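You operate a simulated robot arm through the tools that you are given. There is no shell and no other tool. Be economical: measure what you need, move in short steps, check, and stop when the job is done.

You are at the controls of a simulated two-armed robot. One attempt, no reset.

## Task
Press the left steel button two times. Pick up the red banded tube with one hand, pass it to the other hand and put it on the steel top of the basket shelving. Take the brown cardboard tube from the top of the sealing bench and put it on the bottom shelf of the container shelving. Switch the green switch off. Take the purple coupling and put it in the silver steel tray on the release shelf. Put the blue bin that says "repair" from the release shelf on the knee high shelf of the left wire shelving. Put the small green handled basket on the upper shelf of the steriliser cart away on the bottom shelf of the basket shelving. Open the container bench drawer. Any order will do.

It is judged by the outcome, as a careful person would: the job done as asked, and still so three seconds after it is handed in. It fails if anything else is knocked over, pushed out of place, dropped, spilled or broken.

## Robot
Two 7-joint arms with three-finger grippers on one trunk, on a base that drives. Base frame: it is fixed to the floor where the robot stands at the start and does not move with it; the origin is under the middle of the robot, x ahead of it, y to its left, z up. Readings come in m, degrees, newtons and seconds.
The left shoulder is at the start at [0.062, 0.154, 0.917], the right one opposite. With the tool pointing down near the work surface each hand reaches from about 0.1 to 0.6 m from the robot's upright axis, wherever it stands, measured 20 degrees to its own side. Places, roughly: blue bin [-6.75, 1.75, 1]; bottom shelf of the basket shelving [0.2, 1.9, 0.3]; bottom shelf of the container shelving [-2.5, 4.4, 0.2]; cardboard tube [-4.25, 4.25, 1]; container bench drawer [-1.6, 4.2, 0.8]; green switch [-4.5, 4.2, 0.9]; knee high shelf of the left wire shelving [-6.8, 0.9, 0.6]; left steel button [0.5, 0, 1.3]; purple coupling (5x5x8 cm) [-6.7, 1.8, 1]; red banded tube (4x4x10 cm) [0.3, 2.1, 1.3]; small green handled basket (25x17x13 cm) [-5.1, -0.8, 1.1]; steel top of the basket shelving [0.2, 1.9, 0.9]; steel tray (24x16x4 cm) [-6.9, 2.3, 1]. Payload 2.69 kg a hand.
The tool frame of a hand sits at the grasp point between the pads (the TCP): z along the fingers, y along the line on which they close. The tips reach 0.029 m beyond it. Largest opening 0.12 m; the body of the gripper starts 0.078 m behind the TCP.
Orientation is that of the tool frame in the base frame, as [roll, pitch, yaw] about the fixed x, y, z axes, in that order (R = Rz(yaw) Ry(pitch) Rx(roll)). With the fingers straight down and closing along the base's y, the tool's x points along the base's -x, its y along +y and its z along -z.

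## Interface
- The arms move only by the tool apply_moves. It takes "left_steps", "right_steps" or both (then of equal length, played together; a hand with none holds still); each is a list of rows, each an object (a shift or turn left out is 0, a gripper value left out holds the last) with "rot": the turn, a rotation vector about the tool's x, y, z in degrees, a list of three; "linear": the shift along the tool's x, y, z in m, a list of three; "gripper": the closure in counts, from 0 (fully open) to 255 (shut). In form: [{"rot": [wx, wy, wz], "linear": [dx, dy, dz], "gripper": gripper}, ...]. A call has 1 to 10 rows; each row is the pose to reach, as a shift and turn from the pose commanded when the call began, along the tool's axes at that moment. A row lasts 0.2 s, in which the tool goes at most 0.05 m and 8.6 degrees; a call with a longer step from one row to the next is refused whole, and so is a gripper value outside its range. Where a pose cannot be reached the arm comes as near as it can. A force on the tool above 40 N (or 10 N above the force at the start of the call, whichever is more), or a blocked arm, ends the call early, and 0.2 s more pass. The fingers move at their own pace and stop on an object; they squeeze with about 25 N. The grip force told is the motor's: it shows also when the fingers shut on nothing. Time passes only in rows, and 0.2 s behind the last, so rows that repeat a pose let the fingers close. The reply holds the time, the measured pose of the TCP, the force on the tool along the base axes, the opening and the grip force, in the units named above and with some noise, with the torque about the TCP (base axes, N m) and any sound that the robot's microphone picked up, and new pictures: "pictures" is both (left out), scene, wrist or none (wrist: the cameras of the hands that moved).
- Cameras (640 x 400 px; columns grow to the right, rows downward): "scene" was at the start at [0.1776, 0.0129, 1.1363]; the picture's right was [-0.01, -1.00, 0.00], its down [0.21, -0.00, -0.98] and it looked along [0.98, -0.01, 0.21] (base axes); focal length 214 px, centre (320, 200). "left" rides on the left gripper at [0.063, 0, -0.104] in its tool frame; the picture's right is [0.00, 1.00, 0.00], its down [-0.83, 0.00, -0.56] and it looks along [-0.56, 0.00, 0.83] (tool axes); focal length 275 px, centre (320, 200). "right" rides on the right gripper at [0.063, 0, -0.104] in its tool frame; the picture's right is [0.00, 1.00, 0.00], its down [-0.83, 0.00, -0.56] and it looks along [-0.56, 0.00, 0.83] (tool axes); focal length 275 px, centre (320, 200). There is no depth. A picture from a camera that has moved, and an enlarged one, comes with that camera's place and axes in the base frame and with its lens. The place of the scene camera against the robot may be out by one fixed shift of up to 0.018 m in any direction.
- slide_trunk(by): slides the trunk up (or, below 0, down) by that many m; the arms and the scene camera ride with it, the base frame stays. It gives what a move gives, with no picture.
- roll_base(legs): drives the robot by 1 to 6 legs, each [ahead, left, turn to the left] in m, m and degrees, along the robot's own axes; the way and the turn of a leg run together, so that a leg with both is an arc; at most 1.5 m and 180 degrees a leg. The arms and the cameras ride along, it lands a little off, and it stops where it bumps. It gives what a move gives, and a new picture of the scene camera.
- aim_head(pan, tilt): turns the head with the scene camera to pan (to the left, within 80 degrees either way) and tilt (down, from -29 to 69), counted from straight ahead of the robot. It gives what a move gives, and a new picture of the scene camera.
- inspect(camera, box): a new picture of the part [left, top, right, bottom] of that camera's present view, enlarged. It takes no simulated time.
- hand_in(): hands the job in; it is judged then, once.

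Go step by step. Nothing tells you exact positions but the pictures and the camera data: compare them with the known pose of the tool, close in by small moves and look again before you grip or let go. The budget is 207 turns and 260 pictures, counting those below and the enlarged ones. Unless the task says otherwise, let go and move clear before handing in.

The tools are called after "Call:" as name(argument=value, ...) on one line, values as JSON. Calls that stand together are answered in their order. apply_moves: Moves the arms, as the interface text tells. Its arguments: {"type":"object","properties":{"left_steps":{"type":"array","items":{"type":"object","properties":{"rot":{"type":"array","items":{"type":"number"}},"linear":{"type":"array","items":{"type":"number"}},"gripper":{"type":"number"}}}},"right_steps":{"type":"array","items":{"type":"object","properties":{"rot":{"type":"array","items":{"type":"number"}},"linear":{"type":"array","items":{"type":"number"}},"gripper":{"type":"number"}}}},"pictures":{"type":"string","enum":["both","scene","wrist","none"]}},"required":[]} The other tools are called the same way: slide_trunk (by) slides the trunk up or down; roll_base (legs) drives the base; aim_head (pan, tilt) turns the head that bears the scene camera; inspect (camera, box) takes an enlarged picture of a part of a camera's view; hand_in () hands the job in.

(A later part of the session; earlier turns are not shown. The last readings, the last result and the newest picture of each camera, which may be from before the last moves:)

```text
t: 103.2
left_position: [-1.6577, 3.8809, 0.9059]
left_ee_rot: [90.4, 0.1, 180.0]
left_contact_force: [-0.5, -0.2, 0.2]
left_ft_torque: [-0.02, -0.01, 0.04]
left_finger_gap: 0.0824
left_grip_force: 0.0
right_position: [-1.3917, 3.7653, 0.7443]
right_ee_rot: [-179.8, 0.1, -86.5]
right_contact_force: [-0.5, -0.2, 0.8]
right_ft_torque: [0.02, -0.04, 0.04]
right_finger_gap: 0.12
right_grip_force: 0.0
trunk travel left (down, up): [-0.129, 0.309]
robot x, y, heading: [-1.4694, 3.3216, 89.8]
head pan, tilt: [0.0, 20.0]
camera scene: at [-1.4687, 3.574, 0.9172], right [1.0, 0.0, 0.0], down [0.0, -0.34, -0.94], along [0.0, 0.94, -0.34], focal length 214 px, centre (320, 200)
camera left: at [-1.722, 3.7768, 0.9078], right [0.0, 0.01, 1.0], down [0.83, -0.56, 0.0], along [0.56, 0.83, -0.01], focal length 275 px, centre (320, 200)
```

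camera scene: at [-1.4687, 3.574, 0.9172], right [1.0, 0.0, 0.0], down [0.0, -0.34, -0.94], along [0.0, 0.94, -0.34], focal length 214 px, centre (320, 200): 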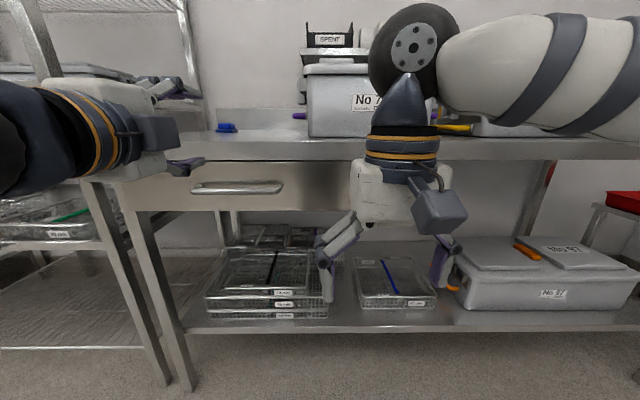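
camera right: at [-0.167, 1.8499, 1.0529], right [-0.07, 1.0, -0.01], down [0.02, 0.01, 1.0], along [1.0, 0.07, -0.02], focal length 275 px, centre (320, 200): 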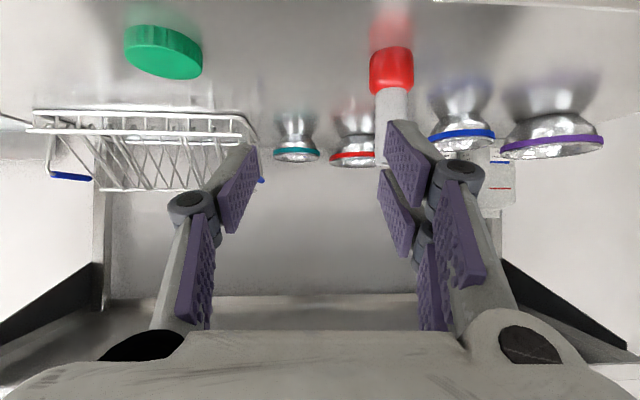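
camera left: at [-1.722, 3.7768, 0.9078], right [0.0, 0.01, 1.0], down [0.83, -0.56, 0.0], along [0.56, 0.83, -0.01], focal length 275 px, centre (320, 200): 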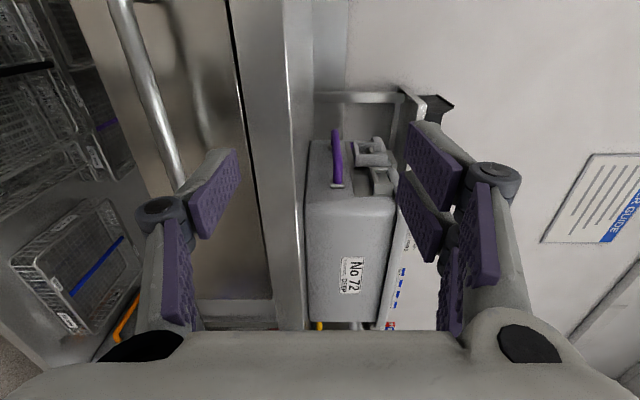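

The hand is level with the bench top; the bar is about 13 cm lower. Lowering to the bar's height, staying in front.

Call:
apply_moves(left_steps=[{"linear": [-0.01, -0.03, -0.02]}, {"linear": [-0.02, -0.065, -0.02]}, {"linear": [-0.028, -0.1, -0.02]}, {"linear": [-0.028, -0.13, -0.02]}, {"linear": [-0.028, -0.13, -0.02]}], pictures="both")

```text
t: 104.4
left_position: [-1.6306, 3.8585, 0.7953]
left_ee_rot: [90.7, 0.3, -179.7]
left_contact_force: [0.6, 1.8, -0.7]
left_ft_torque: [-0.02, -0.01, 0.03]
left_finger_gap: 0.0821
left_grip_force: 0.0
left hand out of reach, approached as far as the arm can: row 4, 5
right_position: [-1.3918, 3.7638, 0.7442]
right_ee_rot: [-179.9, 0.3, -86.5]
right_contact_force: [0.1, -0.8, 0.0]
right_ft_torque: [0.0, 0.01, -0.01]
right_finger_gap: 0.12
right_grip_force: 0.0
trunk travel left (down, up): [-0.129, 0.309]
robot x, y, heading: [-1.4641, 3.3278, 89.9]
head pan, tilt: [0.0, 20.0]
camera scene: at [-1.4687, 3.5739, 0.9173], right [1.0, 0.0, 0.0], down [0.0, -0.34, -0.94], along [0.0, 0.94, -0.34], focal length 214 px, centre (320, 200)
camera left: at [-1.6948, 3.7534, 0.7988], right [0.0, 0.01, 1.0], down [0.83, -0.55, 0.0], along [0.55, 0.83, -0.01], focal length 275 px, centre (320, 200)
```

scene: 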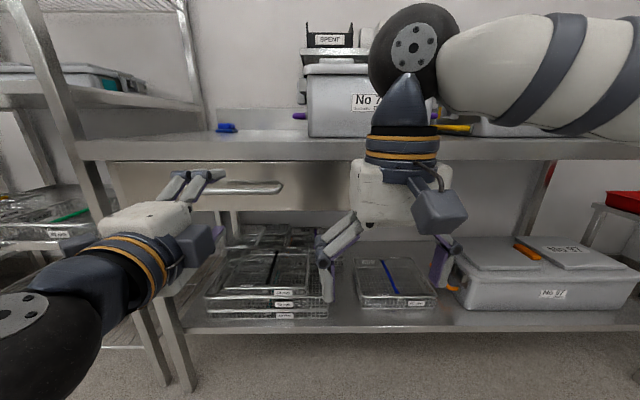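
left: 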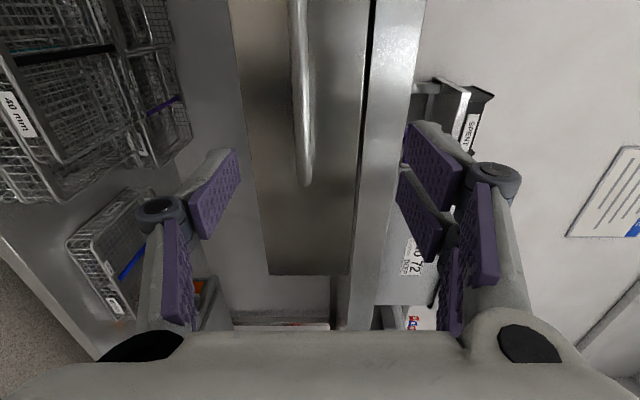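

The bar is at z≈0.775, and the arm bottoms out 2 cm above. I'll lower the trunk by 2 cm, narrow the fingers and advance onto the bar.

Call:
slide_trunk(by=-0.02)

Call:
apply_moves(left_steps=[{"linear": [0, 0, 0.03], "gripper": 138}, {"linear": [0, 0, 0.06]}, {"linear": [0, 0, 0.085]}], pictures="both")

```text
t: 105.1
left_position: [-1.6323, 3.865, 0.7694]
left_ee_rot: [91.6, 0.1, -180.0]
left_contact_force: [0.0, -0.7, -0.4]
left_ft_torque: [-0.03, 0.01, 0.0]
left_finger_gap: 0.0823
left_grip_force: 0.2
right_position: [-1.3909, 3.7649, 0.7252]
right_ee_rot: [-180.0, 0.3, -86.5]
right_contact_force: [0.8, -0.7, 0.1]
right_ft_torque: [-0.01, 0.01, 0.0]
right_finger_gap: 0.1202
right_grip_force: 0.1
trunk travel left (down, up): [-0.109, 0.329]
robot x, y, heading: [-1.4683, 3.3242, 89.8]
head pan, tilt: [0.0, 20.0]
```

```text
t: 105.9
left_position: [-1.6324, 3.875, 0.7681]
left_ee_rot: [91.8, 0.1, -179.7]
left_contact_force: [-0.4, 0.1, -0.5]
left_ft_torque: [0.0, 0.02, -0.01]
left_finger_gap: 0.0549
left_grip_force: 0.1
left hand out of reach, approached as far as the arm can: row 1, 2, 3
right_position: [-1.3921, 3.7646, 0.725]
right_ee_rot: [-179.8, 0.2, -86.4]
right_contact_force: [-0.3, -1.2, 0.4]
right_ft_torque: [-0.01, -0.01, 0.01]
right_finger_gap: 0.1197
right_grip_force: 0.0
trunk travel left (down, up): [-0.109, 0.329]
robot x, y, heading: [-1.4683, 3.3277, 89.7]
head pan, tilt: [0.0, 20.0]
camera scene: at [-1.4687, 3.582, 0.8936], right [1.0, 0.0, 0.0], down [0.0, -0.34, -0.94], along [0.0, 0.94, -0.34], focal length 214 px, centre (320, 200)
camera left: at [-1.6959, 3.77, 0.7727], right [0.0, 0.03, 1.0], down [0.83, -0.55, 0.02], along [0.55, 0.83, -0.03], focal length 275 px, centre (320, 200)
```

scene: 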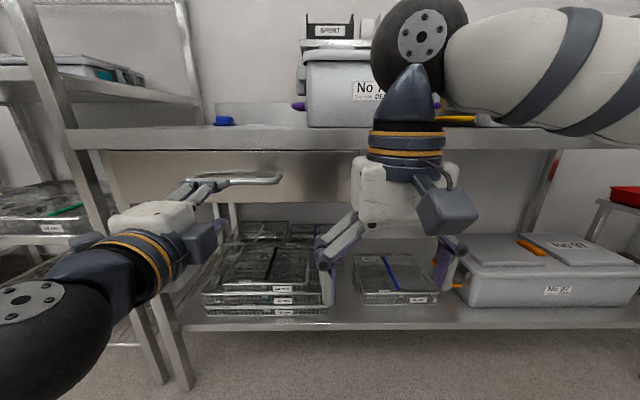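
left: 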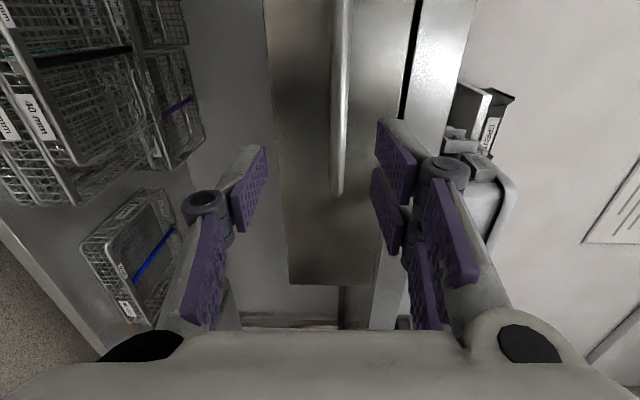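

Arm reach is limiting, so I'll use trunk and base: up 1 cm, then forward 9 cm, and look.

Call:
slide_trunk(by=0.01)

Call:
roll_base(legs=[[0.09, 0, 0]])

Call:
inspect(camera="left", box=[0, 0, 640, 400])

```text
t: 106.5
left_position: [-1.6321, 3.8732, 0.7802]
left_ee_rot: [91.7, 0.1, -179.6]
left_contact_force: [-0.3, 0.4, 0.1]
left_ft_torque: [0.03, -0.03, -0.03]
left_finger_gap: 0.0549
left_grip_force: 0.1
right_position: [-1.3911, 3.7654, 0.7333]
right_ee_rot: [-179.9, 0.0, -86.5]
right_contact_force: [0.7, 0.2, 0.1]
right_ft_torque: [0.0, 0.0, 0.0]
right_finger_gap: 0.1201
right_grip_force: 0.0
trunk travel left (down, up): [-0.119, 0.319]
robot x, y, heading: [-1.4693, 3.327, 89.9]
head pan, tilt: [0.0, 20.0]
```

```text
t: 107.6
left_position: [-1.6322, 3.9642, 0.7812]
left_ee_rot: [91.8, 0.1, -179.7]
left_contact_force: [-0.1, 0.3, 0.1]
left_ft_torque: [0.01, 0.0, -0.01]
left_finger_gap: 0.0551
left_grip_force: 0.1
right_position: [-1.3908, 3.8559, 0.7337]
right_ee_rot: [-179.9, 0.2, -86.4]
right_contact_force: [0.9, 0.6, -0.2]
right_ft_torque: [0.01, -0.01, -0.01]
right_finger_gap: 0.1197
right_grip_force: 0.0
trunk travel left (down, up): [-0.119, 0.319]
robot x, y, heading: [-1.4652, 3.4159, 89.7]
head pan, tilt: [0.0, 20.0]
camera scene: at [-1.4684, 3.6693, 0.9054], right [1.0, 0.0, 0.0], down [0.0, -0.34, -0.94], along [0.0, 0.94, -0.34], focal length 214 px, centre (320, 200)
```

scene: 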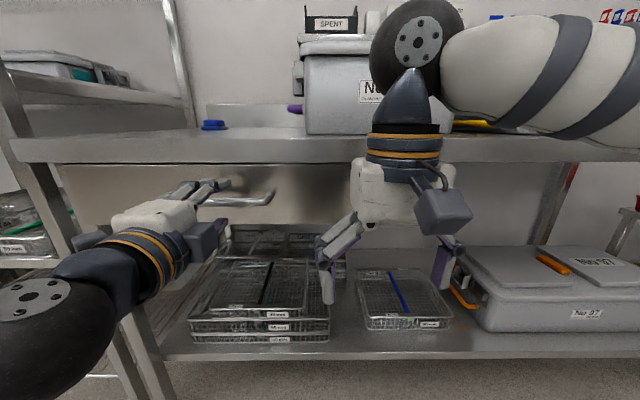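

```text
1.00 times, centred on (320, 200) of left (not enlarged: the box is as wide or as high as the picture)
camera zoom: at [-1.6957, 3.8601, 0.7841], right [0.0, 0.03, 1.0], down [0.83, -0.55, 0.02], along [0.55, 0.83, -0.03], focal length 275 px, centre (320, 200)
```

zoom: 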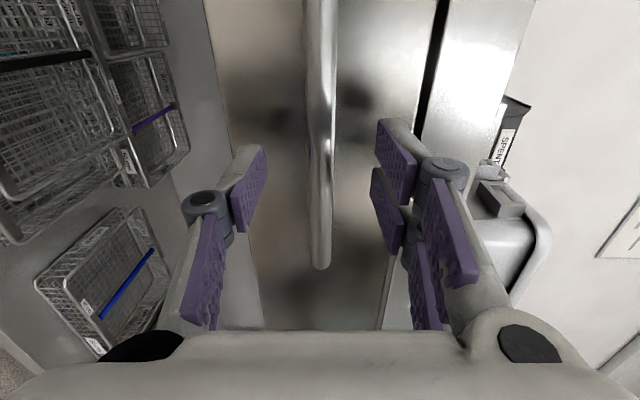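

The bar is centred between the fingers. 2 cm further, then close.

Call:
roll_base(legs=[[0.022, 0, 0]])

Call:
apply_moves(left_steps=[{"gripper": 255}, {"gripper": 255}, {"gripper": 255}], pictures="wrist")

```text
t: 108.4
left_position: [-1.6323, 3.9863, 0.7799]
left_ee_rot: [91.9, 0.0, -179.7]
left_contact_force: [0.6, 0.1, 0.9]
left_ft_torque: [0.01, 0.0, 0.0]
left_finger_gap: 0.0549
left_grip_force: 0.1
right_position: [-1.3919, 3.8789, 0.734]
right_ee_rot: [-179.9, 0.2, -86.6]
right_contact_force: [0.1, -0.1, -0.2]
right_ft_torque: [0.0, 0.0, 0.04]
right_finger_gap: 0.1202
right_grip_force: 0.1
trunk travel left (down, up): [-0.119, 0.319]
robot x, y, heading: [-1.4667, 3.437, 90.0]
head pan, tilt: [0.0, 20.0]
camera scene: at [-1.4683, 3.6908, 0.9054], right [1.0, 0.0, 0.0], down [0.0, -0.34, -0.94], along [0.0, 0.94, -0.34], focal length 214 px, centre (320, 200)
```

scene: 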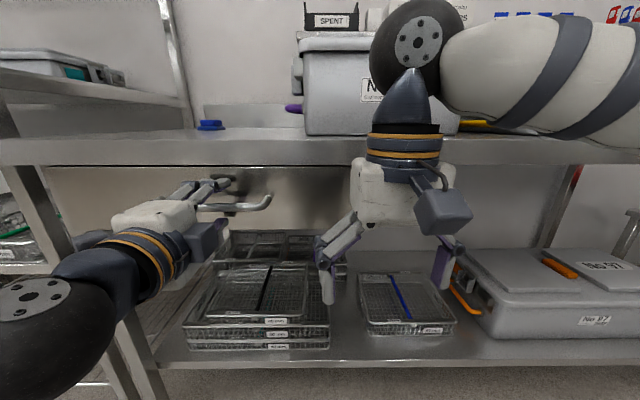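

```text
t: 109.2
left_position: [-1.6321, 3.9867, 0.7791]
left_ee_rot: [91.9, 0.2, -179.8]
left_contact_force: [-0.3, -3.2, -3.2]
left_ft_torque: [-0.01, 0.24, 0.06]
left_finger_gap: 0.0127
left_grip_force: 39.2
right_position: [-1.3913, 3.8776, 0.7343]
right_ee_rot: [-180.0, 0.2, -86.5]
right_contact_force: [-0.6, -0.8, -0.7]
right_ft_torque: [-0.04, 0.01, 0.0]
right_finger_gap: 0.1199
right_grip_force: 0.1
trunk travel left (down, up): [-0.119, 0.319]
robot x, y, heading: [-1.467, 3.438, 89.8]
head pan, tilt: [0.0, 20.0]
camera left: at [-1.6955, 3.8815, 0.7839], right [0.0, 0.03, 1.0], down [0.83, -0.55, 0.02], along [0.55, 0.83, -0.03], focal length 275 px, centre (320, 200)
```

left: 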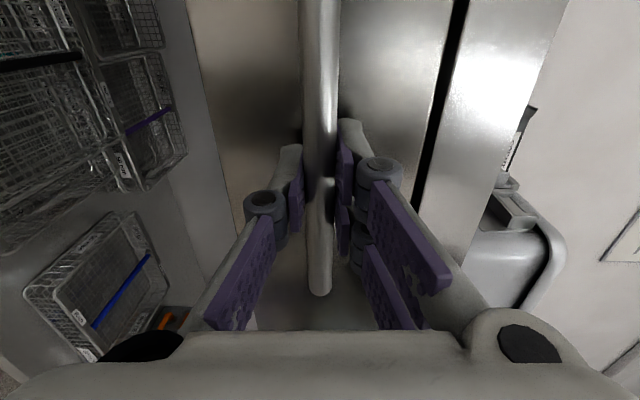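

Bar gripped (12.7 mm). I'll pull it by driving back 0.15 m, then check.

Call:
roll_base(legs=[[-0.15, 0, 0]])

```text
t: 110.6
left_position: [-1.6314, 3.8349, 0.7807]
left_ee_rot: [91.8, 0.1, -179.8]
left_contact_force: [20.3, 1.4, -7.4]
left_ft_torque: [-0.01, 0.03, -0.86]
left_finger_gap: 0.0125
left_grip_force: 39.7
right_position: [-1.3922, 3.7271, 0.7338]
right_ee_rot: [180.0, 0.2, -86.4]
right_contact_force: [-0.4, -0.5, -0.3]
right_ft_torque: [-0.01, -0.04, -0.02]
right_finger_gap: 0.1202
right_grip_force: 0.1
trunk travel left (down, up): [-0.119, 0.319]
robot x, y, heading: [-1.4674, 3.2868, 90.1]
head pan, tilt: [0.0, 20.0]
camera scene: at [-1.468, 3.5398, 0.9053], right [1.0, 0.0, 0.0], down [0.0, -0.34, -0.94], along [0.0, 0.94, -0.34], focal length 214 px, centre (320, 200)
```

scene: 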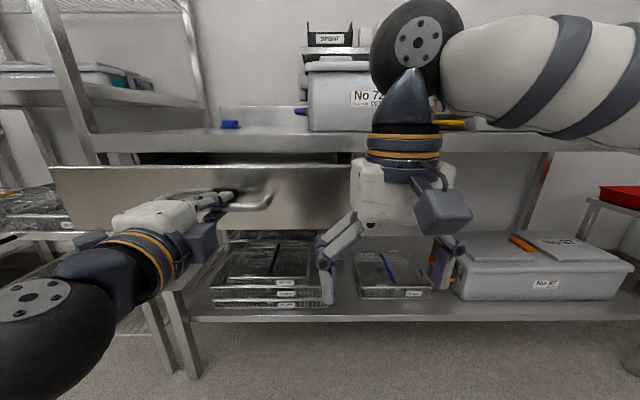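

The drawer slides. Another 0.1 m.

Call:
roll_base(legs=[[-0.1, 0, 0]])

```text
t: 111.7
left_position: [-1.6314, 3.7356, 0.7805]
left_ee_rot: [91.9, 0.0, 180.0]
left_contact_force: [10.3, -0.4, -4.5]
left_ft_torque: [0.0, 0.05, -0.54]
left_finger_gap: 0.0129
left_grip_force: 39.5
right_position: [-1.3929, 3.6286, 0.7334]
right_ee_rot: [-179.9, 0.1, -86.3]
right_contact_force: [0.4, 0.4, 0.2]
right_ft_torque: [0.02, 0.0, 0.06]
right_finger_gap: 0.12
right_grip_force: 0.1
trunk travel left (down, up): [-0.119, 0.319]
robot x, y, heading: [-1.4685, 3.1856, 90.0]
head pan, tilt: [0.0, 20.0]
camera scene: at [-1.4686, 3.4408, 0.9054], right [1.0, 0.0, 0.0], down [0.0, -0.34, -0.94], along [0.0, 0.94, -0.34], focal length 214 px, centre (320, 200)
```

scene: 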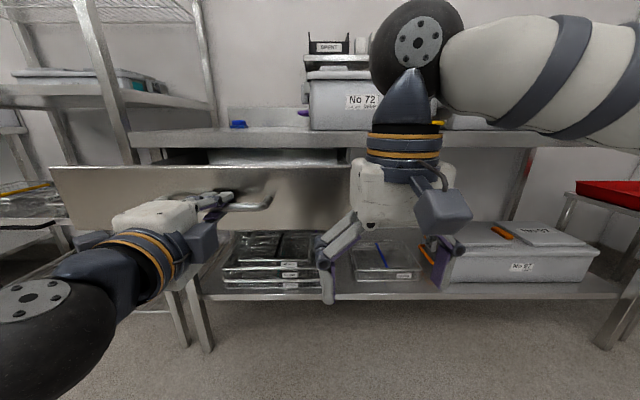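

Call:
roll_base(legs=[[-0.1, 0, 0]])

```text
t: 112.9
left_position: [-1.6301, 3.637, 0.7797]
left_ee_rot: [91.9, 0.0, 179.9]
left_contact_force: [8.6, 0.1, -2.7]
left_ft_torque: [0.03, 0.04, -0.54]
left_finger_gap: 0.0127
left_grip_force: 39.3
right_position: [-1.3919, 3.5301, 0.7349]
right_ee_rot: [-179.9, 0.1, -86.3]
right_contact_force: [0.6, 0.1, -0.4]
right_ft_torque: [0.02, 0.0, 0.03]
right_finger_gap: 0.1202
right_grip_force: 0.0
trunk travel left (down, up): [-0.119, 0.319]
robot x, y, heading: [-1.4678, 3.0871, 89.9]
head pan, tilt: [0.0, 20.0]
camera scene: at [-1.4689, 3.3428, 0.9054], right [1.0, 0.0, 0.0], down [0.0, -0.34, -0.94], along [0.0, 0.94, -0.34], focal length 214 px, centre (320, 200)
```

scene: 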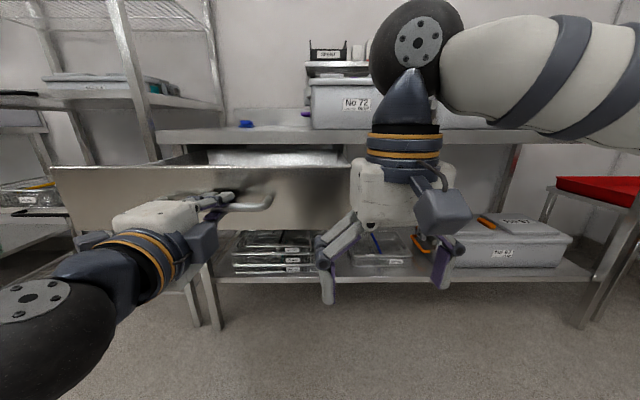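

The drawer is open 35 cm. Release, back away, and head toward the sealing bench.

Call:
apply_moves(left_steps=[{"gripper": 120}, {"gripper": 120}], pictures="none")

Call:
roll_base(legs=[[-0.3, 0, 0], [0, 1.4, 0], [0, 1.3, 0]])

Call:
slide_trunk(by=0.2)

Call:
aim_head(pan=0, tilt=15)

```text
t: 113.5
left_position: [-1.6307, 3.637, 0.7803]
left_ee_rot: [91.8, 0.1, 179.9]
left_contact_force: [0.2, -0.4, 0.3]
left_ft_torque: [0.01, 0.02, 0.0]
left_finger_gap: 0.0636
left_grip_force: 0.0
right_position: [-1.3938, 3.5292, 0.7344]
right_ee_rot: [-179.9, 0.1, -86.3]
right_contact_force: [0.0, -1.1, -0.1]
right_ft_torque: [0.02, -0.04, 0.01]
right_finger_gap: 0.1199
right_grip_force: 0.0
trunk travel left (down, up): [-0.119, 0.319]
robot x, y, heading: [-1.4699, 3.087, 89.9]
head pan, tilt: [0.0, 20.0]
```

```text
t: 135.9
left_position: [-4.3391, 3.3677, 0.7797]
left_ee_rot: [91.7, 0.2, 178.9]
left_contact_force: [0.4, 0.2, 0.2]
left_ft_torque: [-0.02, -0.01, 0.02]
left_finger_gap: 0.0634
left_grip_force: 0.0
right_position: [-4.1042, 3.2554, 0.7337]
right_ee_rot: [-179.9, 0.0, -87.4]
right_contact_force: [-1.0, -0.4, -0.7]
right_ft_torque: [-0.01, -0.02, 0.0]
right_finger_gap: 0.1199
right_grip_force: 0.1
trunk travel left (down, up): [-0.119, 0.319]
robot x, y, heading: [-4.1874, 2.8185, 88.8]
head pan, tilt: [0.0, 20.0]
camera scene: at [-4.1827, 3.0701, 0.9055], right [1.0, -0.02, 0.0], down [-0.01, -0.34, -0.94], along [0.02, 0.94, -0.34], focal length 214 px, centre (320, 200)
```

scene: 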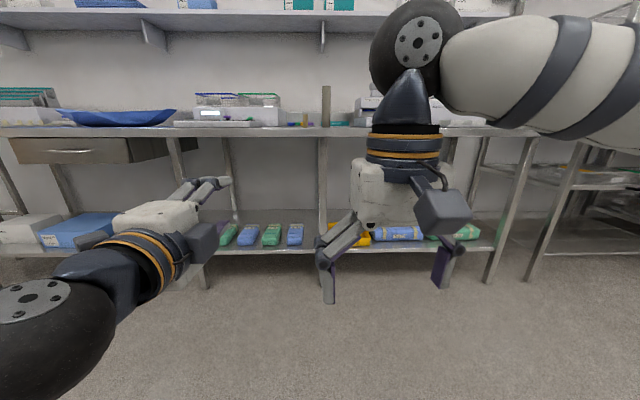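

```text
t: 138.1
left_position: [-4.3394, 3.3678, 0.9808]
left_ee_rot: [92.1, 0.0, 178.9]
left_contact_force: [0.5, 0.6, -0.3]
left_ft_torque: [-0.01, -0.01, -0.01]
left_finger_gap: 0.0636
left_grip_force: 0.1
right_position: [-4.103, 3.2569, 0.9341]
right_ee_rot: [-179.8, 0.1, -87.4]
right_contact_force: [-0.5, -0.5, -0.5]
right_ft_torque: [-0.03, -0.06, 0.0]
right_finger_gap: 0.1203
right_grip_force: 0.1
trunk travel left (down, up): [-0.319, 0.119]
robot x, y, heading: [-4.1861, 2.8142, 89.2]
head pan, tilt: [0.0, 20.0]
```

```text
t: 138.8
left_position: [-4.339, 3.3674, 0.9799]
left_ee_rot: [91.9, -0.1, 179.0]
left_contact_force: [0.5, 0.9, 0.7]
left_ft_torque: [-0.02, 0.03, 0.01]
left_finger_gap: 0.0634
left_grip_force: 0.0
right_position: [-4.1026, 3.2564, 0.934]
right_ee_rot: [-179.8, 0.1, -87.4]
right_contact_force: [-0.6, 0.1, -0.1]
right_ft_torque: [0.0, 0.0, 0.03]
right_finger_gap: 0.1199
right_grip_force: 0.0
trunk travel left (down, up): [-0.319, 0.119]
robot x, y, heading: [-4.1891, 2.8171, 89.0]
head pan, tilt: [0.0, 15.0]
camera scene: at [-4.1839, 3.011, 1.1243], right [1.0, -0.02, 0.0], down [-0.01, -0.26, -0.97], along [0.02, 0.97, -0.26], focal length 214 px, centre (320, 200)
```

scene: 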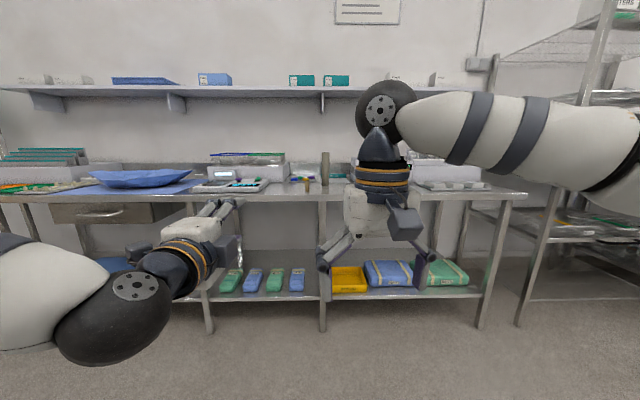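

I see the sealing bench with a brownish upright tube in the middle. Zooming in on the bench top.

Call:
inspect(camera="scene", box=[170, 130, 370, 230])

```text
3.20 times, centred on (270, 180) of scene
camera zoom: at [-4.1839, 3.011, 1.1243], right [1.0, -0.02, 0.0], down [-0.01, -0.26, -0.97], along [0.02, 0.97, -0.26], focal length 686 px, centre (480, 264)
```

zoom: 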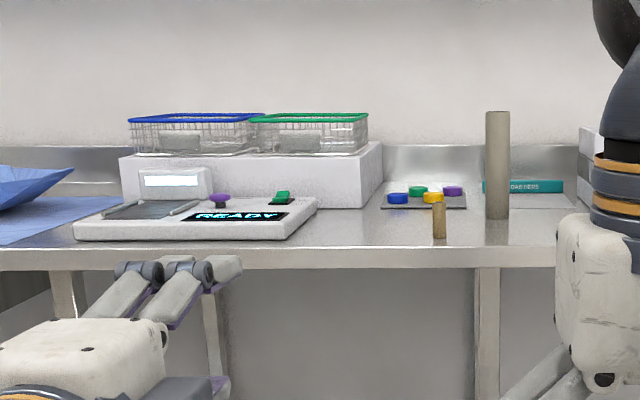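

The tall brown cylinder is likely the cardboard tube; the sealer has a green rocker switch. I'll turn the left hand to point down first.

Call:
apply_moves(left_steps=[{"rot": [4.8, 4.8, -4.8]}, {"rot": [9.6, 9.6, -9.6]}, {"rot": [14.4, 14.4, -14.4]}, {"rot": [19.2, 19.2, -19.2]}, {"rot": [24, 24, -24]}, {"rot": [28.8, 28.8, -28.8]}, {"rot": [33.6, 33.6, -33.6]}, {"rot": [38.4, 38.4, -38.4]}, {"rot": [43.2, 43.2, -43.2]}, {"rot": [48, 48, -48]}], pictures="none")

Call:
apply_moves(left_steps=[{"rot": [4.8, 4.8, -4.8]}, {"rot": [9.6, 9.6, -9.6]}, {"rot": [14.4, 14.4, -14.4]}, {"rot": [19.2, 19.2, -19.2]}, {"rot": [21.3, 21.3, -21.3], "gripper": 0}], pictures="none")

Call:
slide_trunk(by=0.11)

Call:
roll_base(legs=[[0.35, 0, 0]])

```text
t: 141.0
left_position: [-4.3401, 3.3678, 0.9803]
left_ee_rot: [155.5, 14.6, -116.1]
left_contact_force: [0.2, 0.6, 0.3]
left_ft_torque: [0.01, 0.02, 0.03]
left_finger_gap: 0.0638
left_grip_force: 0.0
right_position: [-4.1026, 3.2558, 0.9336]
right_ee_rot: [-179.9, 0.1, -87.3]
right_contact_force: [-0.1, 0.1, -0.2]
right_ft_torque: [0.01, 0.03, 0.01]
right_finger_gap: 0.1198
right_grip_force: 0.1
trunk travel left (down, up): [-0.319, 0.119]
robot x, y, heading: [-4.1826, 2.8174, 88.9]
head pan, tilt: [0.0, 15.0]
```

```text
t: 142.2
left_position: [-4.3396, 3.3661, 0.9805]
left_ee_rot: [-180.0, -1.9, -91.0]
left_contact_force: [0.4, 0.1, 1.0]
left_ft_torque: [0.0, 0.01, -0.04]
left_finger_gap: 0.1197
left_grip_force: 0.1
right_position: [-4.102, 3.2565, 0.9334]
right_ee_rot: [-179.9, 0.1, -87.5]
right_contact_force: [0.2, 0.1, 0.1]
right_ft_torque: [-0.01, -0.01, 0.01]
right_finger_gap: 0.1199
right_grip_force: 0.0
trunk travel left (down, up): [-0.319, 0.119]
robot x, y, heading: [-4.1809, 2.8145, 89.3]
head pan, tilt: [0.0, 15.0]
```

```text
t: 143.6
left_position: [-4.3404, 3.2866, 1.2508]
left_ee_rot: [-179.9, 16.3, -91.1]
left_contact_force: [0.7, 1.0, -1.8]
left_ft_torque: [0.0, 0.0, 0.01]
left_finger_gap: 0.1201
left_grip_force: 0.1
right_position: [-4.1022, 3.2567, 1.0426]
right_ee_rot: [-179.9, -0.1, -87.3]
right_contact_force: [0.1, 0.6, -0.9]
right_ft_torque: [-0.01, 0.0, 0.01]
right_finger_gap: 0.1199
right_grip_force: 0.0
trunk travel left (down, up): [-0.429, 0.009]
robot x, y, heading: [-4.1833, 2.8144, 88.9]
head pan, tilt: [0.0, 15.0]
```

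```text
t: 145.8
left_position: [-4.3357, 3.6285, 1.2521]
left_ee_rot: [-179.8, 16.4, -90.9]
left_contact_force: [-0.4, -0.1, -0.1]
left_ft_torque: [-0.02, -0.01, 0.05]
left_finger_gap: 0.1199
left_grip_force: 0.1
right_position: [-4.098, 3.5993, 1.0445]
right_ee_rot: [-179.9, 0.1, -87.2]
right_contact_force: [0.2, 0.6, 0.1]
right_ft_torque: [0.0, 0.01, 0.02]
right_finger_gap: 0.1199
right_grip_force: 0.1
trunk travel left (down, up): [-0.429, 0.009]
robot x, y, heading: [-4.1806, 3.1599, 89.0]
head pan, tilt: [0.0, 15.0]
camera scene: at [-4.1795, 3.2804, 1.251], right [1.0, -0.02, 0.0], down [0.0, -0.26, -0.97], along [0.02, 0.97, -0.26], focal length 214 px, centre (320, 200)
```

scene: 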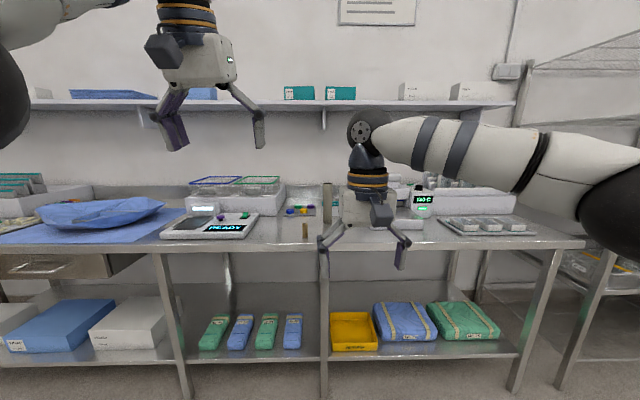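

Call:
inspect(camera="scene", box=[150, 165, 350, 265])

Call:
inspect(camera="scene", box=[285, 170, 365, 250])

```text
3.20 times, centred on (250, 215) of scene
camera zoom: at [-4.1795, 3.2804, 1.251], right [1.0, -0.02, 0.0], down [0.0, -0.26, -0.97], along [0.02, 0.97, -0.26], focal length 686 px, centre (544, 152)
```

zoom: 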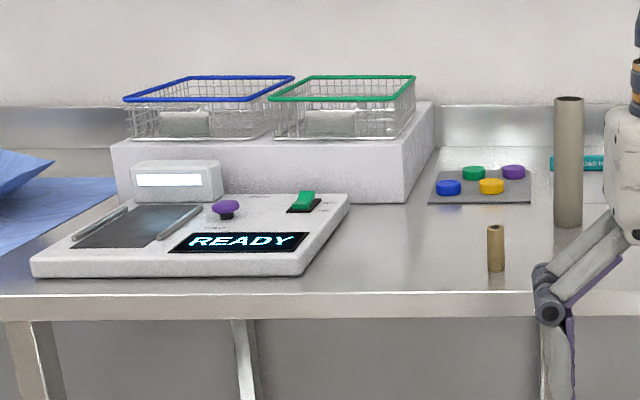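

```text
5.00 times, centred on (325, 210) of scene
camera zoom: at [-4.1795, 3.2804, 1.251], right [1.0, -0.02, 0.0], down [0.0, -0.26, -0.97], along [0.02, 0.97, -0.26], focal length 1072 px, centre (295, 150)
```

zoom: 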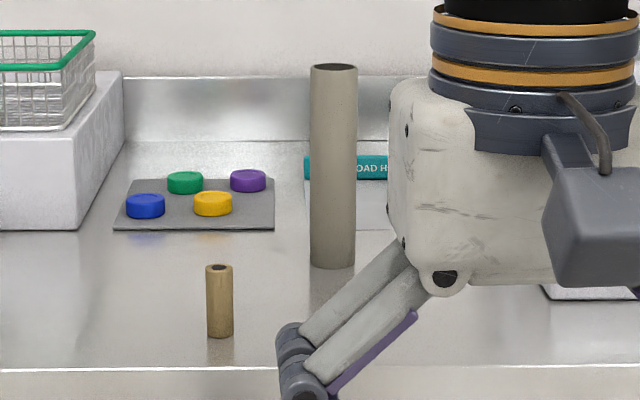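

Two candidate tubes: a small brown one and a tall greyer one. I'll look with the wrist cameras to judge colour and position.

Call:
inspect(camera="right", box=[0, 0, 640, 400])

Call:
inspect(camera="left", box=[0, 0, 640, 400])

```text
1.00 times, centred on (320, 200) of right (not enlarged: the box is as wide or as high as the picture)
camera zoom: at [-4.0955, 3.5379, 1.1492], right [-1.0, -0.05, 0.0], down [-0.05, 0.83, 0.56], along [-0.03, 0.56, -0.83], focal length 275 px, centre (320, 200)
```

zoom: 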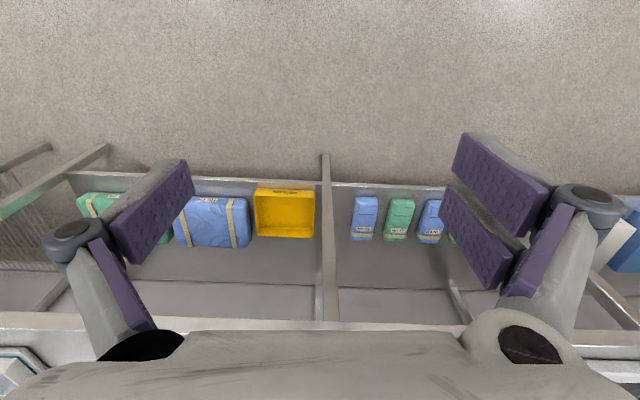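

```text
1.00 times, centred on (320, 200) of left (not enlarged: the box is as wide or as high as the picture)
camera zoom: at [-4.3389, 3.5389, 1.335], right [-1.0, 0.02, 0.0], down [0.01, 0.64, 0.77], along [0.02, 0.77, -0.64], focal length 275 px, centre (320, 200)
```

zoom: 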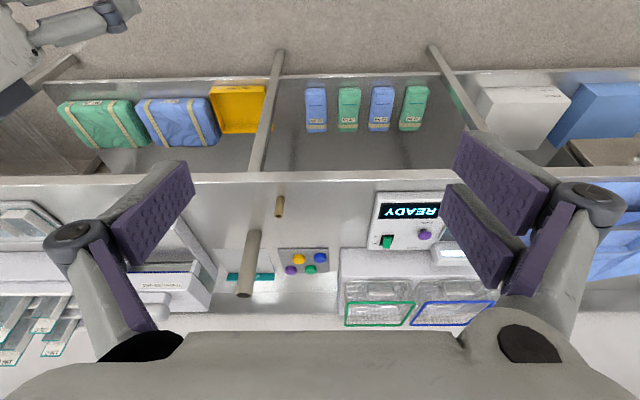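

Call:
inspect(camera="left", box=[220, 180, 320, 310])

```text
3.08 times, centred on (270, 245) of left
camera zoom: at [-4.3389, 3.5389, 1.335], right [-1.0, 0.02, 0.0], down [0.01, 0.64, 0.77], along [0.02, 0.77, -0.64], focal length 847 px, centre (474, 62)
```

zoom: 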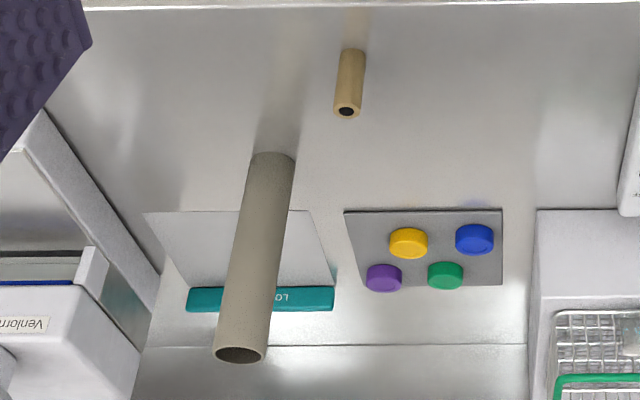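

I'll settle the tube question later; the switch comes now. Zooming on the rocker.

Call:
inspect(camera="scene", box=[220, 205, 270, 240])

Call:
inspect(camera="left", box=[360, 190, 460, 260])

```text
11.43 times, centred on (245, 222) of scene
camera zoom: at [-4.1795, 3.2804, 1.251], right [1.0, -0.02, 0.0], down [0.0, -0.26, -0.97], along [0.02, 0.97, -0.26], focal length 2451 px, centre (1177, -57)
```

zoom: 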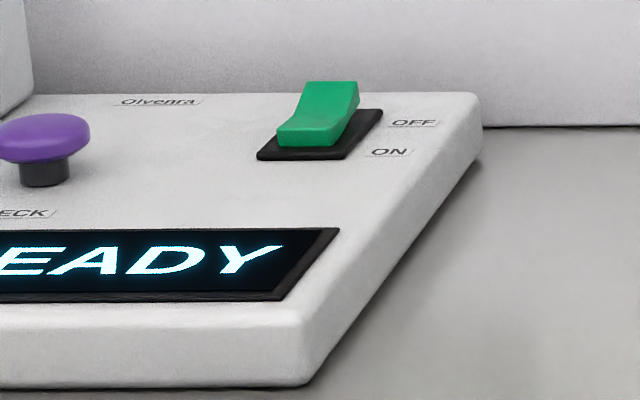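

```text
5.71 times, centred on (410, 225) of left
camera zoom: at [-4.3389, 3.5389, 1.335], right [-1.0, 0.02, 0.0], down [0.01, 0.64, 0.77], along [0.02, 0.77, -0.64], focal length 1573 px, centre (-194, 57)
```

zoom: 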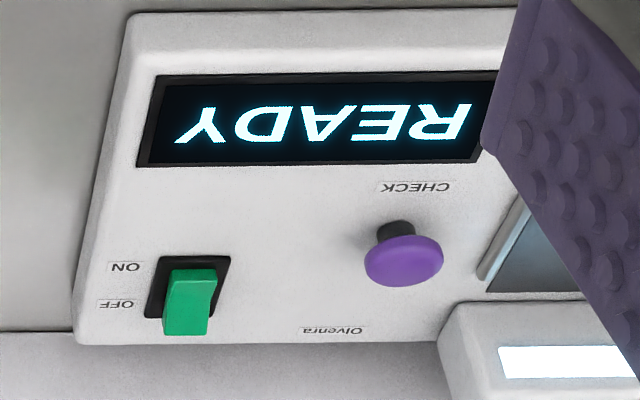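

OFF is at the rear and its side is raised, so I must press the rocker's rear, near (-4.505, 4.21, 0.94). I'll raise the right hand, level the left, close its fingers, and drive in.

Call:
apply_moves(left_steps=[{"rot": [0, 8, 0], "gripper": 255}, {"rot": [0, 16.3, 0]}, {"rot": [0, 16.3, 0]}, {"rot": [0, 16.3, 0]}], right_steps=[{"linear": [0, 0, -0.04]}, {"linear": [0, 0, -0.08]}, {"linear": [0, 0, -0.12]}, {"linear": [0, 0, -0.14]}], pictures="none")

Call:
roll_base(legs=[[0, 0.15, 0], [0.42, 0, 0]])

Call:
inspect(camera="left", box=[0, 0, 640, 400])

```text
t: 146.8
left_position: [-4.3236, 3.6288, 1.2201]
left_ee_rot: [-179.9, 9.7, -90.8]
left_contact_force: [0.1, 1.4, 0.6]
left_ft_torque: [-0.01, 0.0, 0.0]
left_finger_gap: 0.0
left_grip_force: 24.9
left hand out of reach, approached as far as the arm can: row 1, 2, 3, 4
right_position: [-4.0978, 3.5991, 1.1745]
right_ee_rot: [-180.0, 0.2, -87.0]
right_contact_force: [0.3, 0.0, -0.5]
right_ft_torque: [-0.05, 0.0, -0.01]
right_finger_gap: 0.1199
right_grip_force: 0.1
right hand out of reach, approached as far as the arm can: row 4
trunk travel left (down, up): [-0.429, 0.009]
robot x, y, heading: [-4.1807, 3.1582, 88.9]
head pan, tilt: [0.0, 15.0]
```

```text
t: 150.8
left_position: [-4.4656, 4.0527, 1.2201]
left_ee_rot: [-179.9, 9.9, -91.1]
left_contact_force: [0.3, 0.3, 0.2]
left_ft_torque: [-0.01, 0.02, -0.01]
left_finger_gap: 0.0002
left_grip_force: 24.8
right_position: [-4.2387, 4.0214, 1.1746]
right_ee_rot: [-179.9, 0.2, -87.3]
right_contact_force: [0.5, 0.1, -0.1]
right_ft_torque: [-0.03, 0.03, 0.01]
right_finger_gap: 0.1202
right_grip_force: 0.1
trunk travel left (down, up): [-0.429, 0.009]
robot x, y, heading: [-4.3227, 3.58, 88.9]
head pan, tilt: [0.0, 15.0]
camera scene: at [-4.321, 3.7034, 1.2511], right [1.0, -0.02, 0.0], down [-0.01, -0.26, -0.97], along [0.02, 0.97, -0.26], focal length 214 px, centre (320, 200)
```

scene: 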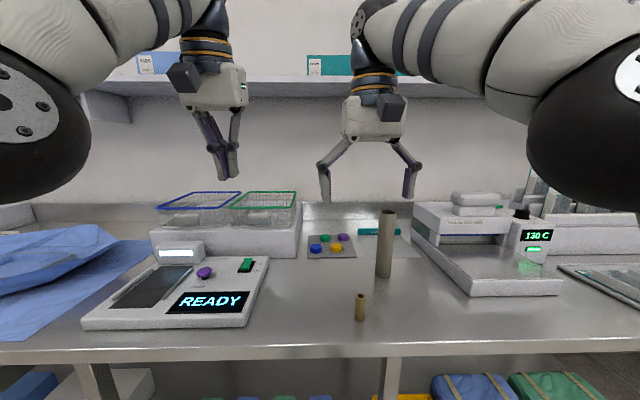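

```text
1.00 times, centred on (320, 200) of left (not enlarged: the box is as wide or as high as the picture)
camera zoom: at [-4.468, 3.972, 1.3122], right [-1.0, 0.02, 0.0], down [0.02, 0.72, 0.69], along [0.02, 0.69, -0.72], focal length 275 px, centre (320, 200)
```

zoom: 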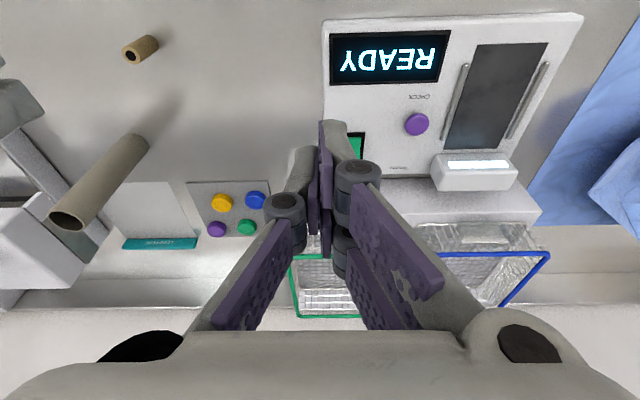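

The left rocker is confirmed near (-4.505, 4.21). Moving the closed left fingertips above its rear edge.

Call:
apply_moves(left_steps=[{"linear": [-0.025, 0.01, 0.03]}, {"linear": [-0.05, 0.02, 0.065]}, {"linear": [-0.075, 0.03, 0.1]}, {"linear": [-0.1, 0.0417, 0.135]}, {"linear": [-0.114, 0.0417, 0.175]}, {"linear": [-0.114, 0.0417, 0.205]}], pictures="both")

```text
t: 152.2
left_position: [-4.5224, 4.1674, 1.029]
left_ee_rot: [-179.8, 9.8, -91.2]
left_contact_force: [-1.0, 0.1, -0.4]
left_ft_torque: [-0.04, 0.0, -0.02]
left_finger_gap: 0.0
left_grip_force: 25.4
left hand out of reach, approached as far as the arm can: row 1, 2, 3, 4, 5, 6
right_position: [-4.2392, 4.0213, 1.1725]
right_ee_rot: [-179.9, 0.1, -87.3]
right_contact_force: [0.1, -0.3, -0.4]
right_ft_torque: [-0.02, 0.01, 0.01]
right_finger_gap: 0.1199
right_grip_force: 0.1
trunk travel left (down, up): [-0.429, 0.009]
robot x, y, heading: [-4.3217, 3.5788, 88.7]
head pan, tilt: [0.0, 15.0]
camera scene: at [-4.3215, 3.7038, 1.2509], right [1.0, -0.02, 0.0], down [0.0, -0.26, -0.97], along [0.02, 0.97, -0.26], focal length 214 px, centre (320, 200)
camera left: at [-4.5242, 4.0874, 1.1209], right [-1.0, 0.02, 0.0], down [0.02, 0.72, 0.69], along [0.02, 0.69, -0.72], focal length 275 px, centre (320, 200)
```

scene: 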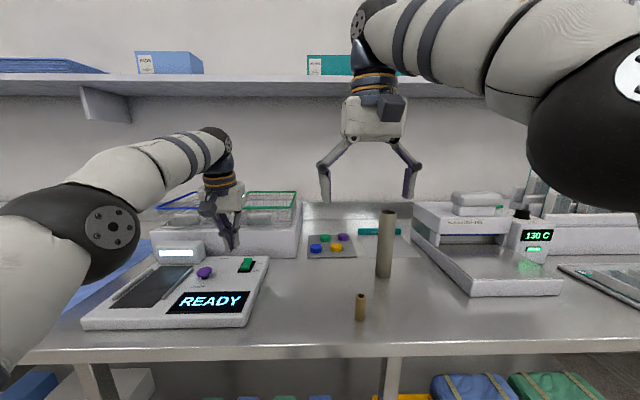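
left: 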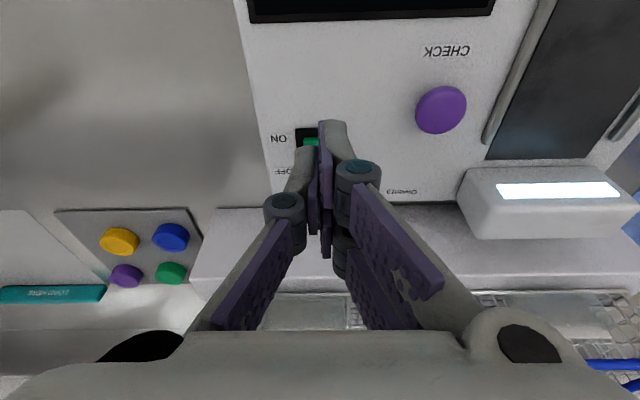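

The fingertip is lined up in x; it needs 6.6 cm further forward. I'll nudge the base forward.

Call:
roll_base(legs=[[0.066, 0, 0]])

Call:
inspect(camera="left", box=[200, 80, 440, 230])

```text
t: 153.2
left_position: [-4.519, 4.2324, 1.0302]
left_ee_rot: [-179.8, 10.0, -91.1]
left_contact_force: [0.0, 1.4, -0.1]
left_ft_torque: [-0.03, 0.03, -0.02]
left_finger_gap: 0.0001
left_grip_force: 25.1
right_position: [-4.2366, 4.0868, 1.1744]
right_ee_rot: [-179.8, 0.1, -87.5]
right_contact_force: [0.1, -0.3, 0.4]
right_ft_torque: [-0.02, 0.01, -0.01]
right_finger_gap: 0.12
right_grip_force: 0.0
trunk travel left (down, up): [-0.429, 0.009]
robot x, y, heading: [-4.3148, 3.646, 88.9]
head pan, tilt: [0.0, 15.0]
camera scene: at [-4.3196, 3.7685, 1.251], right [1.0, -0.02, 0.0], down [-0.01, -0.26, -0.97], along [0.02, 0.97, -0.26], focal length 214 px, centre (320, 200)
```

scene: 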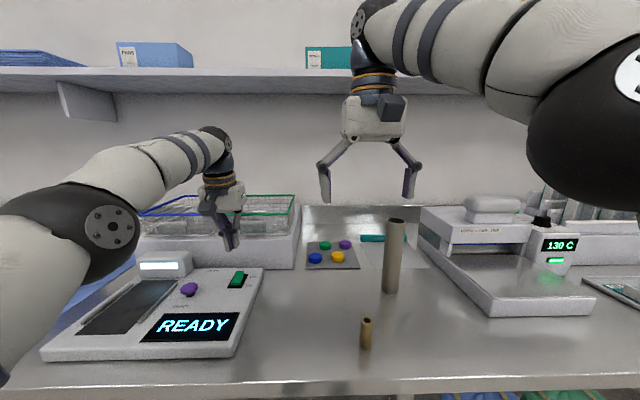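

```text
2.67 times, centred on (320, 155) of left
camera zoom: at [-4.5222, 4.152, 1.1218], right [-1.0, 0.02, 0.0], down [0.02, 0.72, 0.69], along [0.02, 0.69, -0.72], focal length 734 px, centre (320, 320)
```

zoom: 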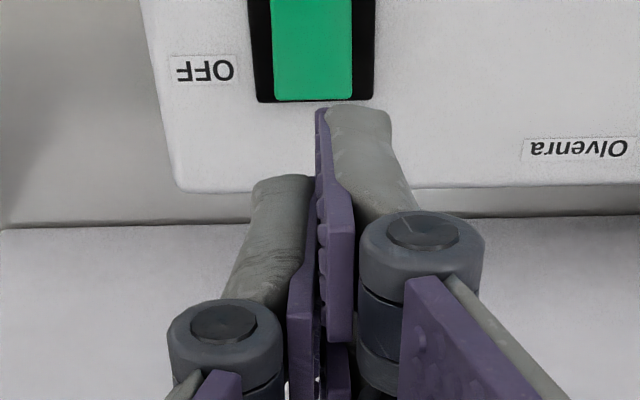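

The rocker's rear part is right under the tip (y 4.225–4.242). Descending close.

Call:
apply_moves(left_steps=[{"linear": [0.009, 0, 0.015]}, {"linear": [0.012, 0, 0.03]}, {"linear": [0.0145, 0, 0.043]}], pictures="wrist")

Call:
inspect(camera="left", box=[200, 80, 440, 230])

Call:
inspect(camera="scene", box=[190, 220, 290, 300])

```text
t: 154.0
left_position: [-4.5183, 4.2259, 0.9828]
left_ee_rot: [-179.8, 9.8, -91.2]
left_contact_force: [-0.1, -0.4, -0.3]
left_ft_torque: [-0.01, 0.02, 0.01]
left_finger_gap: 0.0002
left_grip_force: 24.8
right_position: [-4.2359, 4.0854, 1.174]
right_ee_rot: [-179.9, 0.1, -87.5]
right_contact_force: [0.7, 0.1, 0.2]
right_ft_torque: [0.01, 0.01, -0.02]
right_finger_gap: 0.1198
right_grip_force: 0.1
trunk travel left (down, up): [-0.429, 0.009]
robot x, y, heading: [-4.3197, 3.6471, 88.8]
head pan, tilt: [0.0, 15.0]
camera left: at [-4.5221, 4.1458, 1.0758], right [-1.0, 0.02, 0.0], down [0.02, 0.72, 0.69], along [0.02, 0.69, -0.72], focal length 275 px, centre (320, 200)
```

left: 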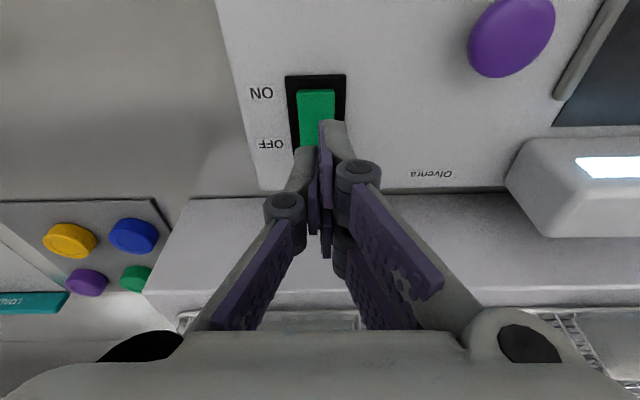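

```text
2.67 times, centred on (320, 155) of left
camera zoom: at [-4.5221, 4.1458, 1.0758], right [-1.0, 0.02, 0.0], down [0.02, 0.72, 0.69], along [0.02, 0.69, -0.72], focal length 734 px, centre (320, 320)
```

zoom: 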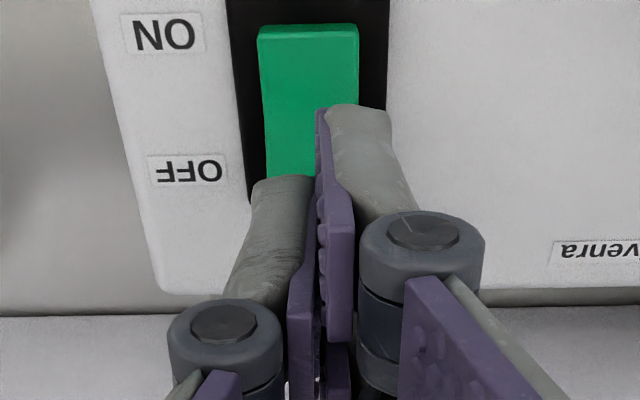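

```text
5.00 times, centred on (240, 260) of scene
camera zoom: at [-4.3197, 3.7675, 1.2511], right [1.0, -0.02, 0.0], down [-0.01, -0.26, -0.97], along [0.02, 0.97, -0.26], focal length 1072 px, centre (720, -100)
```

zoom: 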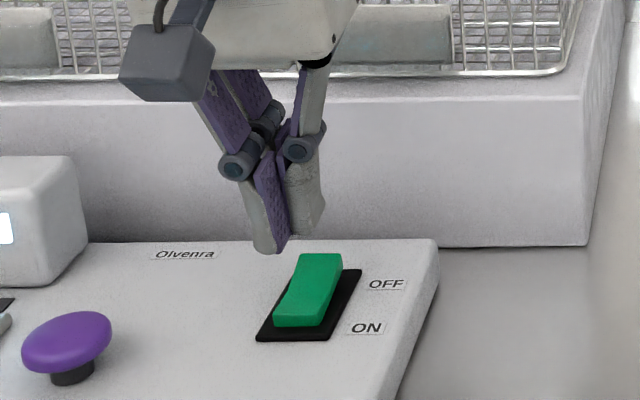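

The longer finger is slightly left of the rocker's middle; I'll shift 15 mm right, then press down gradually.

Call:
apply_moves(left_steps=[{"linear": [0, -0.015, 0]}, {"linear": [0.001, -0.015, 0.008]}, {"linear": [0.002, -0.015, 0.014]}, {"linear": [0.0028, -0.015, 0.018]}, {"linear": [0.0035, -0.015, 0.022]}, {"linear": [0.004, -0.015, 0.025]}], pictures="wrist")

Call:
inspect(camera="scene", box=[190, 220, 290, 300])

```text
t: 155.4
left_position: [-4.5046, 4.2251, 0.9605]
left_ee_rot: [-179.9, 9.9, -91.1]
left_contact_force: [0.0, 0.6, -0.1]
left_ft_torque: [-0.02, -0.02, 0.01]
left_finger_gap: 0.0
left_grip_force: 24.8
right_position: [-4.2372, 4.086, 1.1741]
right_ee_rot: [-179.9, 0.3, -87.4]
right_contact_force: [-0.4, 0.1, -0.7]
right_ft_torque: [0.01, 0.04, 0.01]
right_finger_gap: 0.1201
right_grip_force: 0.0
trunk travel left (down, up): [-0.429, 0.009]
robot x, y, heading: [-4.3199, 3.6487, 88.8]
head pan, tilt: [0.0, 15.0]
camera left: at [-4.5071, 4.1446, 1.0518], right [-1.0, 0.02, 0.0], down [0.02, 0.72, 0.69], along [0.02, 0.69, -0.72], focal length 275 px, centre (320, 200)
```

left: 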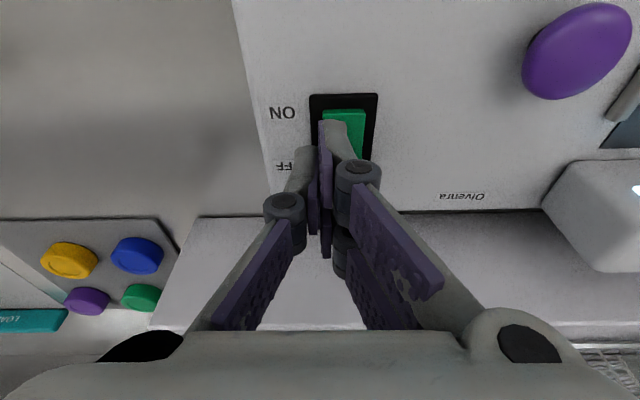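

```text
5.00 times, centred on (240, 260) of scene
camera zoom: at [-4.3197, 3.7677, 1.251], right [1.0, -0.02, 0.0], down [-0.01, -0.26, -0.97], along [0.02, 0.97, -0.26], focal length 1072 px, centre (720, -100)
```

zoom: 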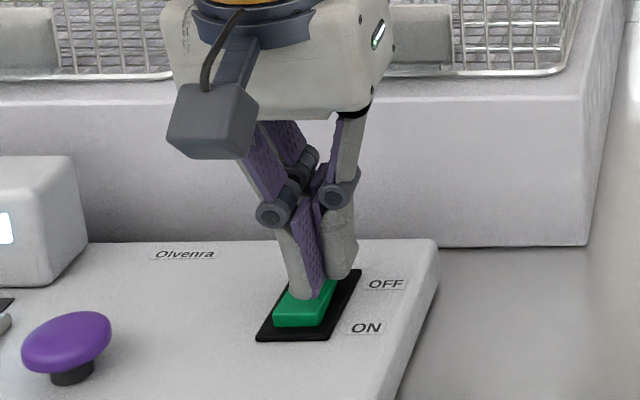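

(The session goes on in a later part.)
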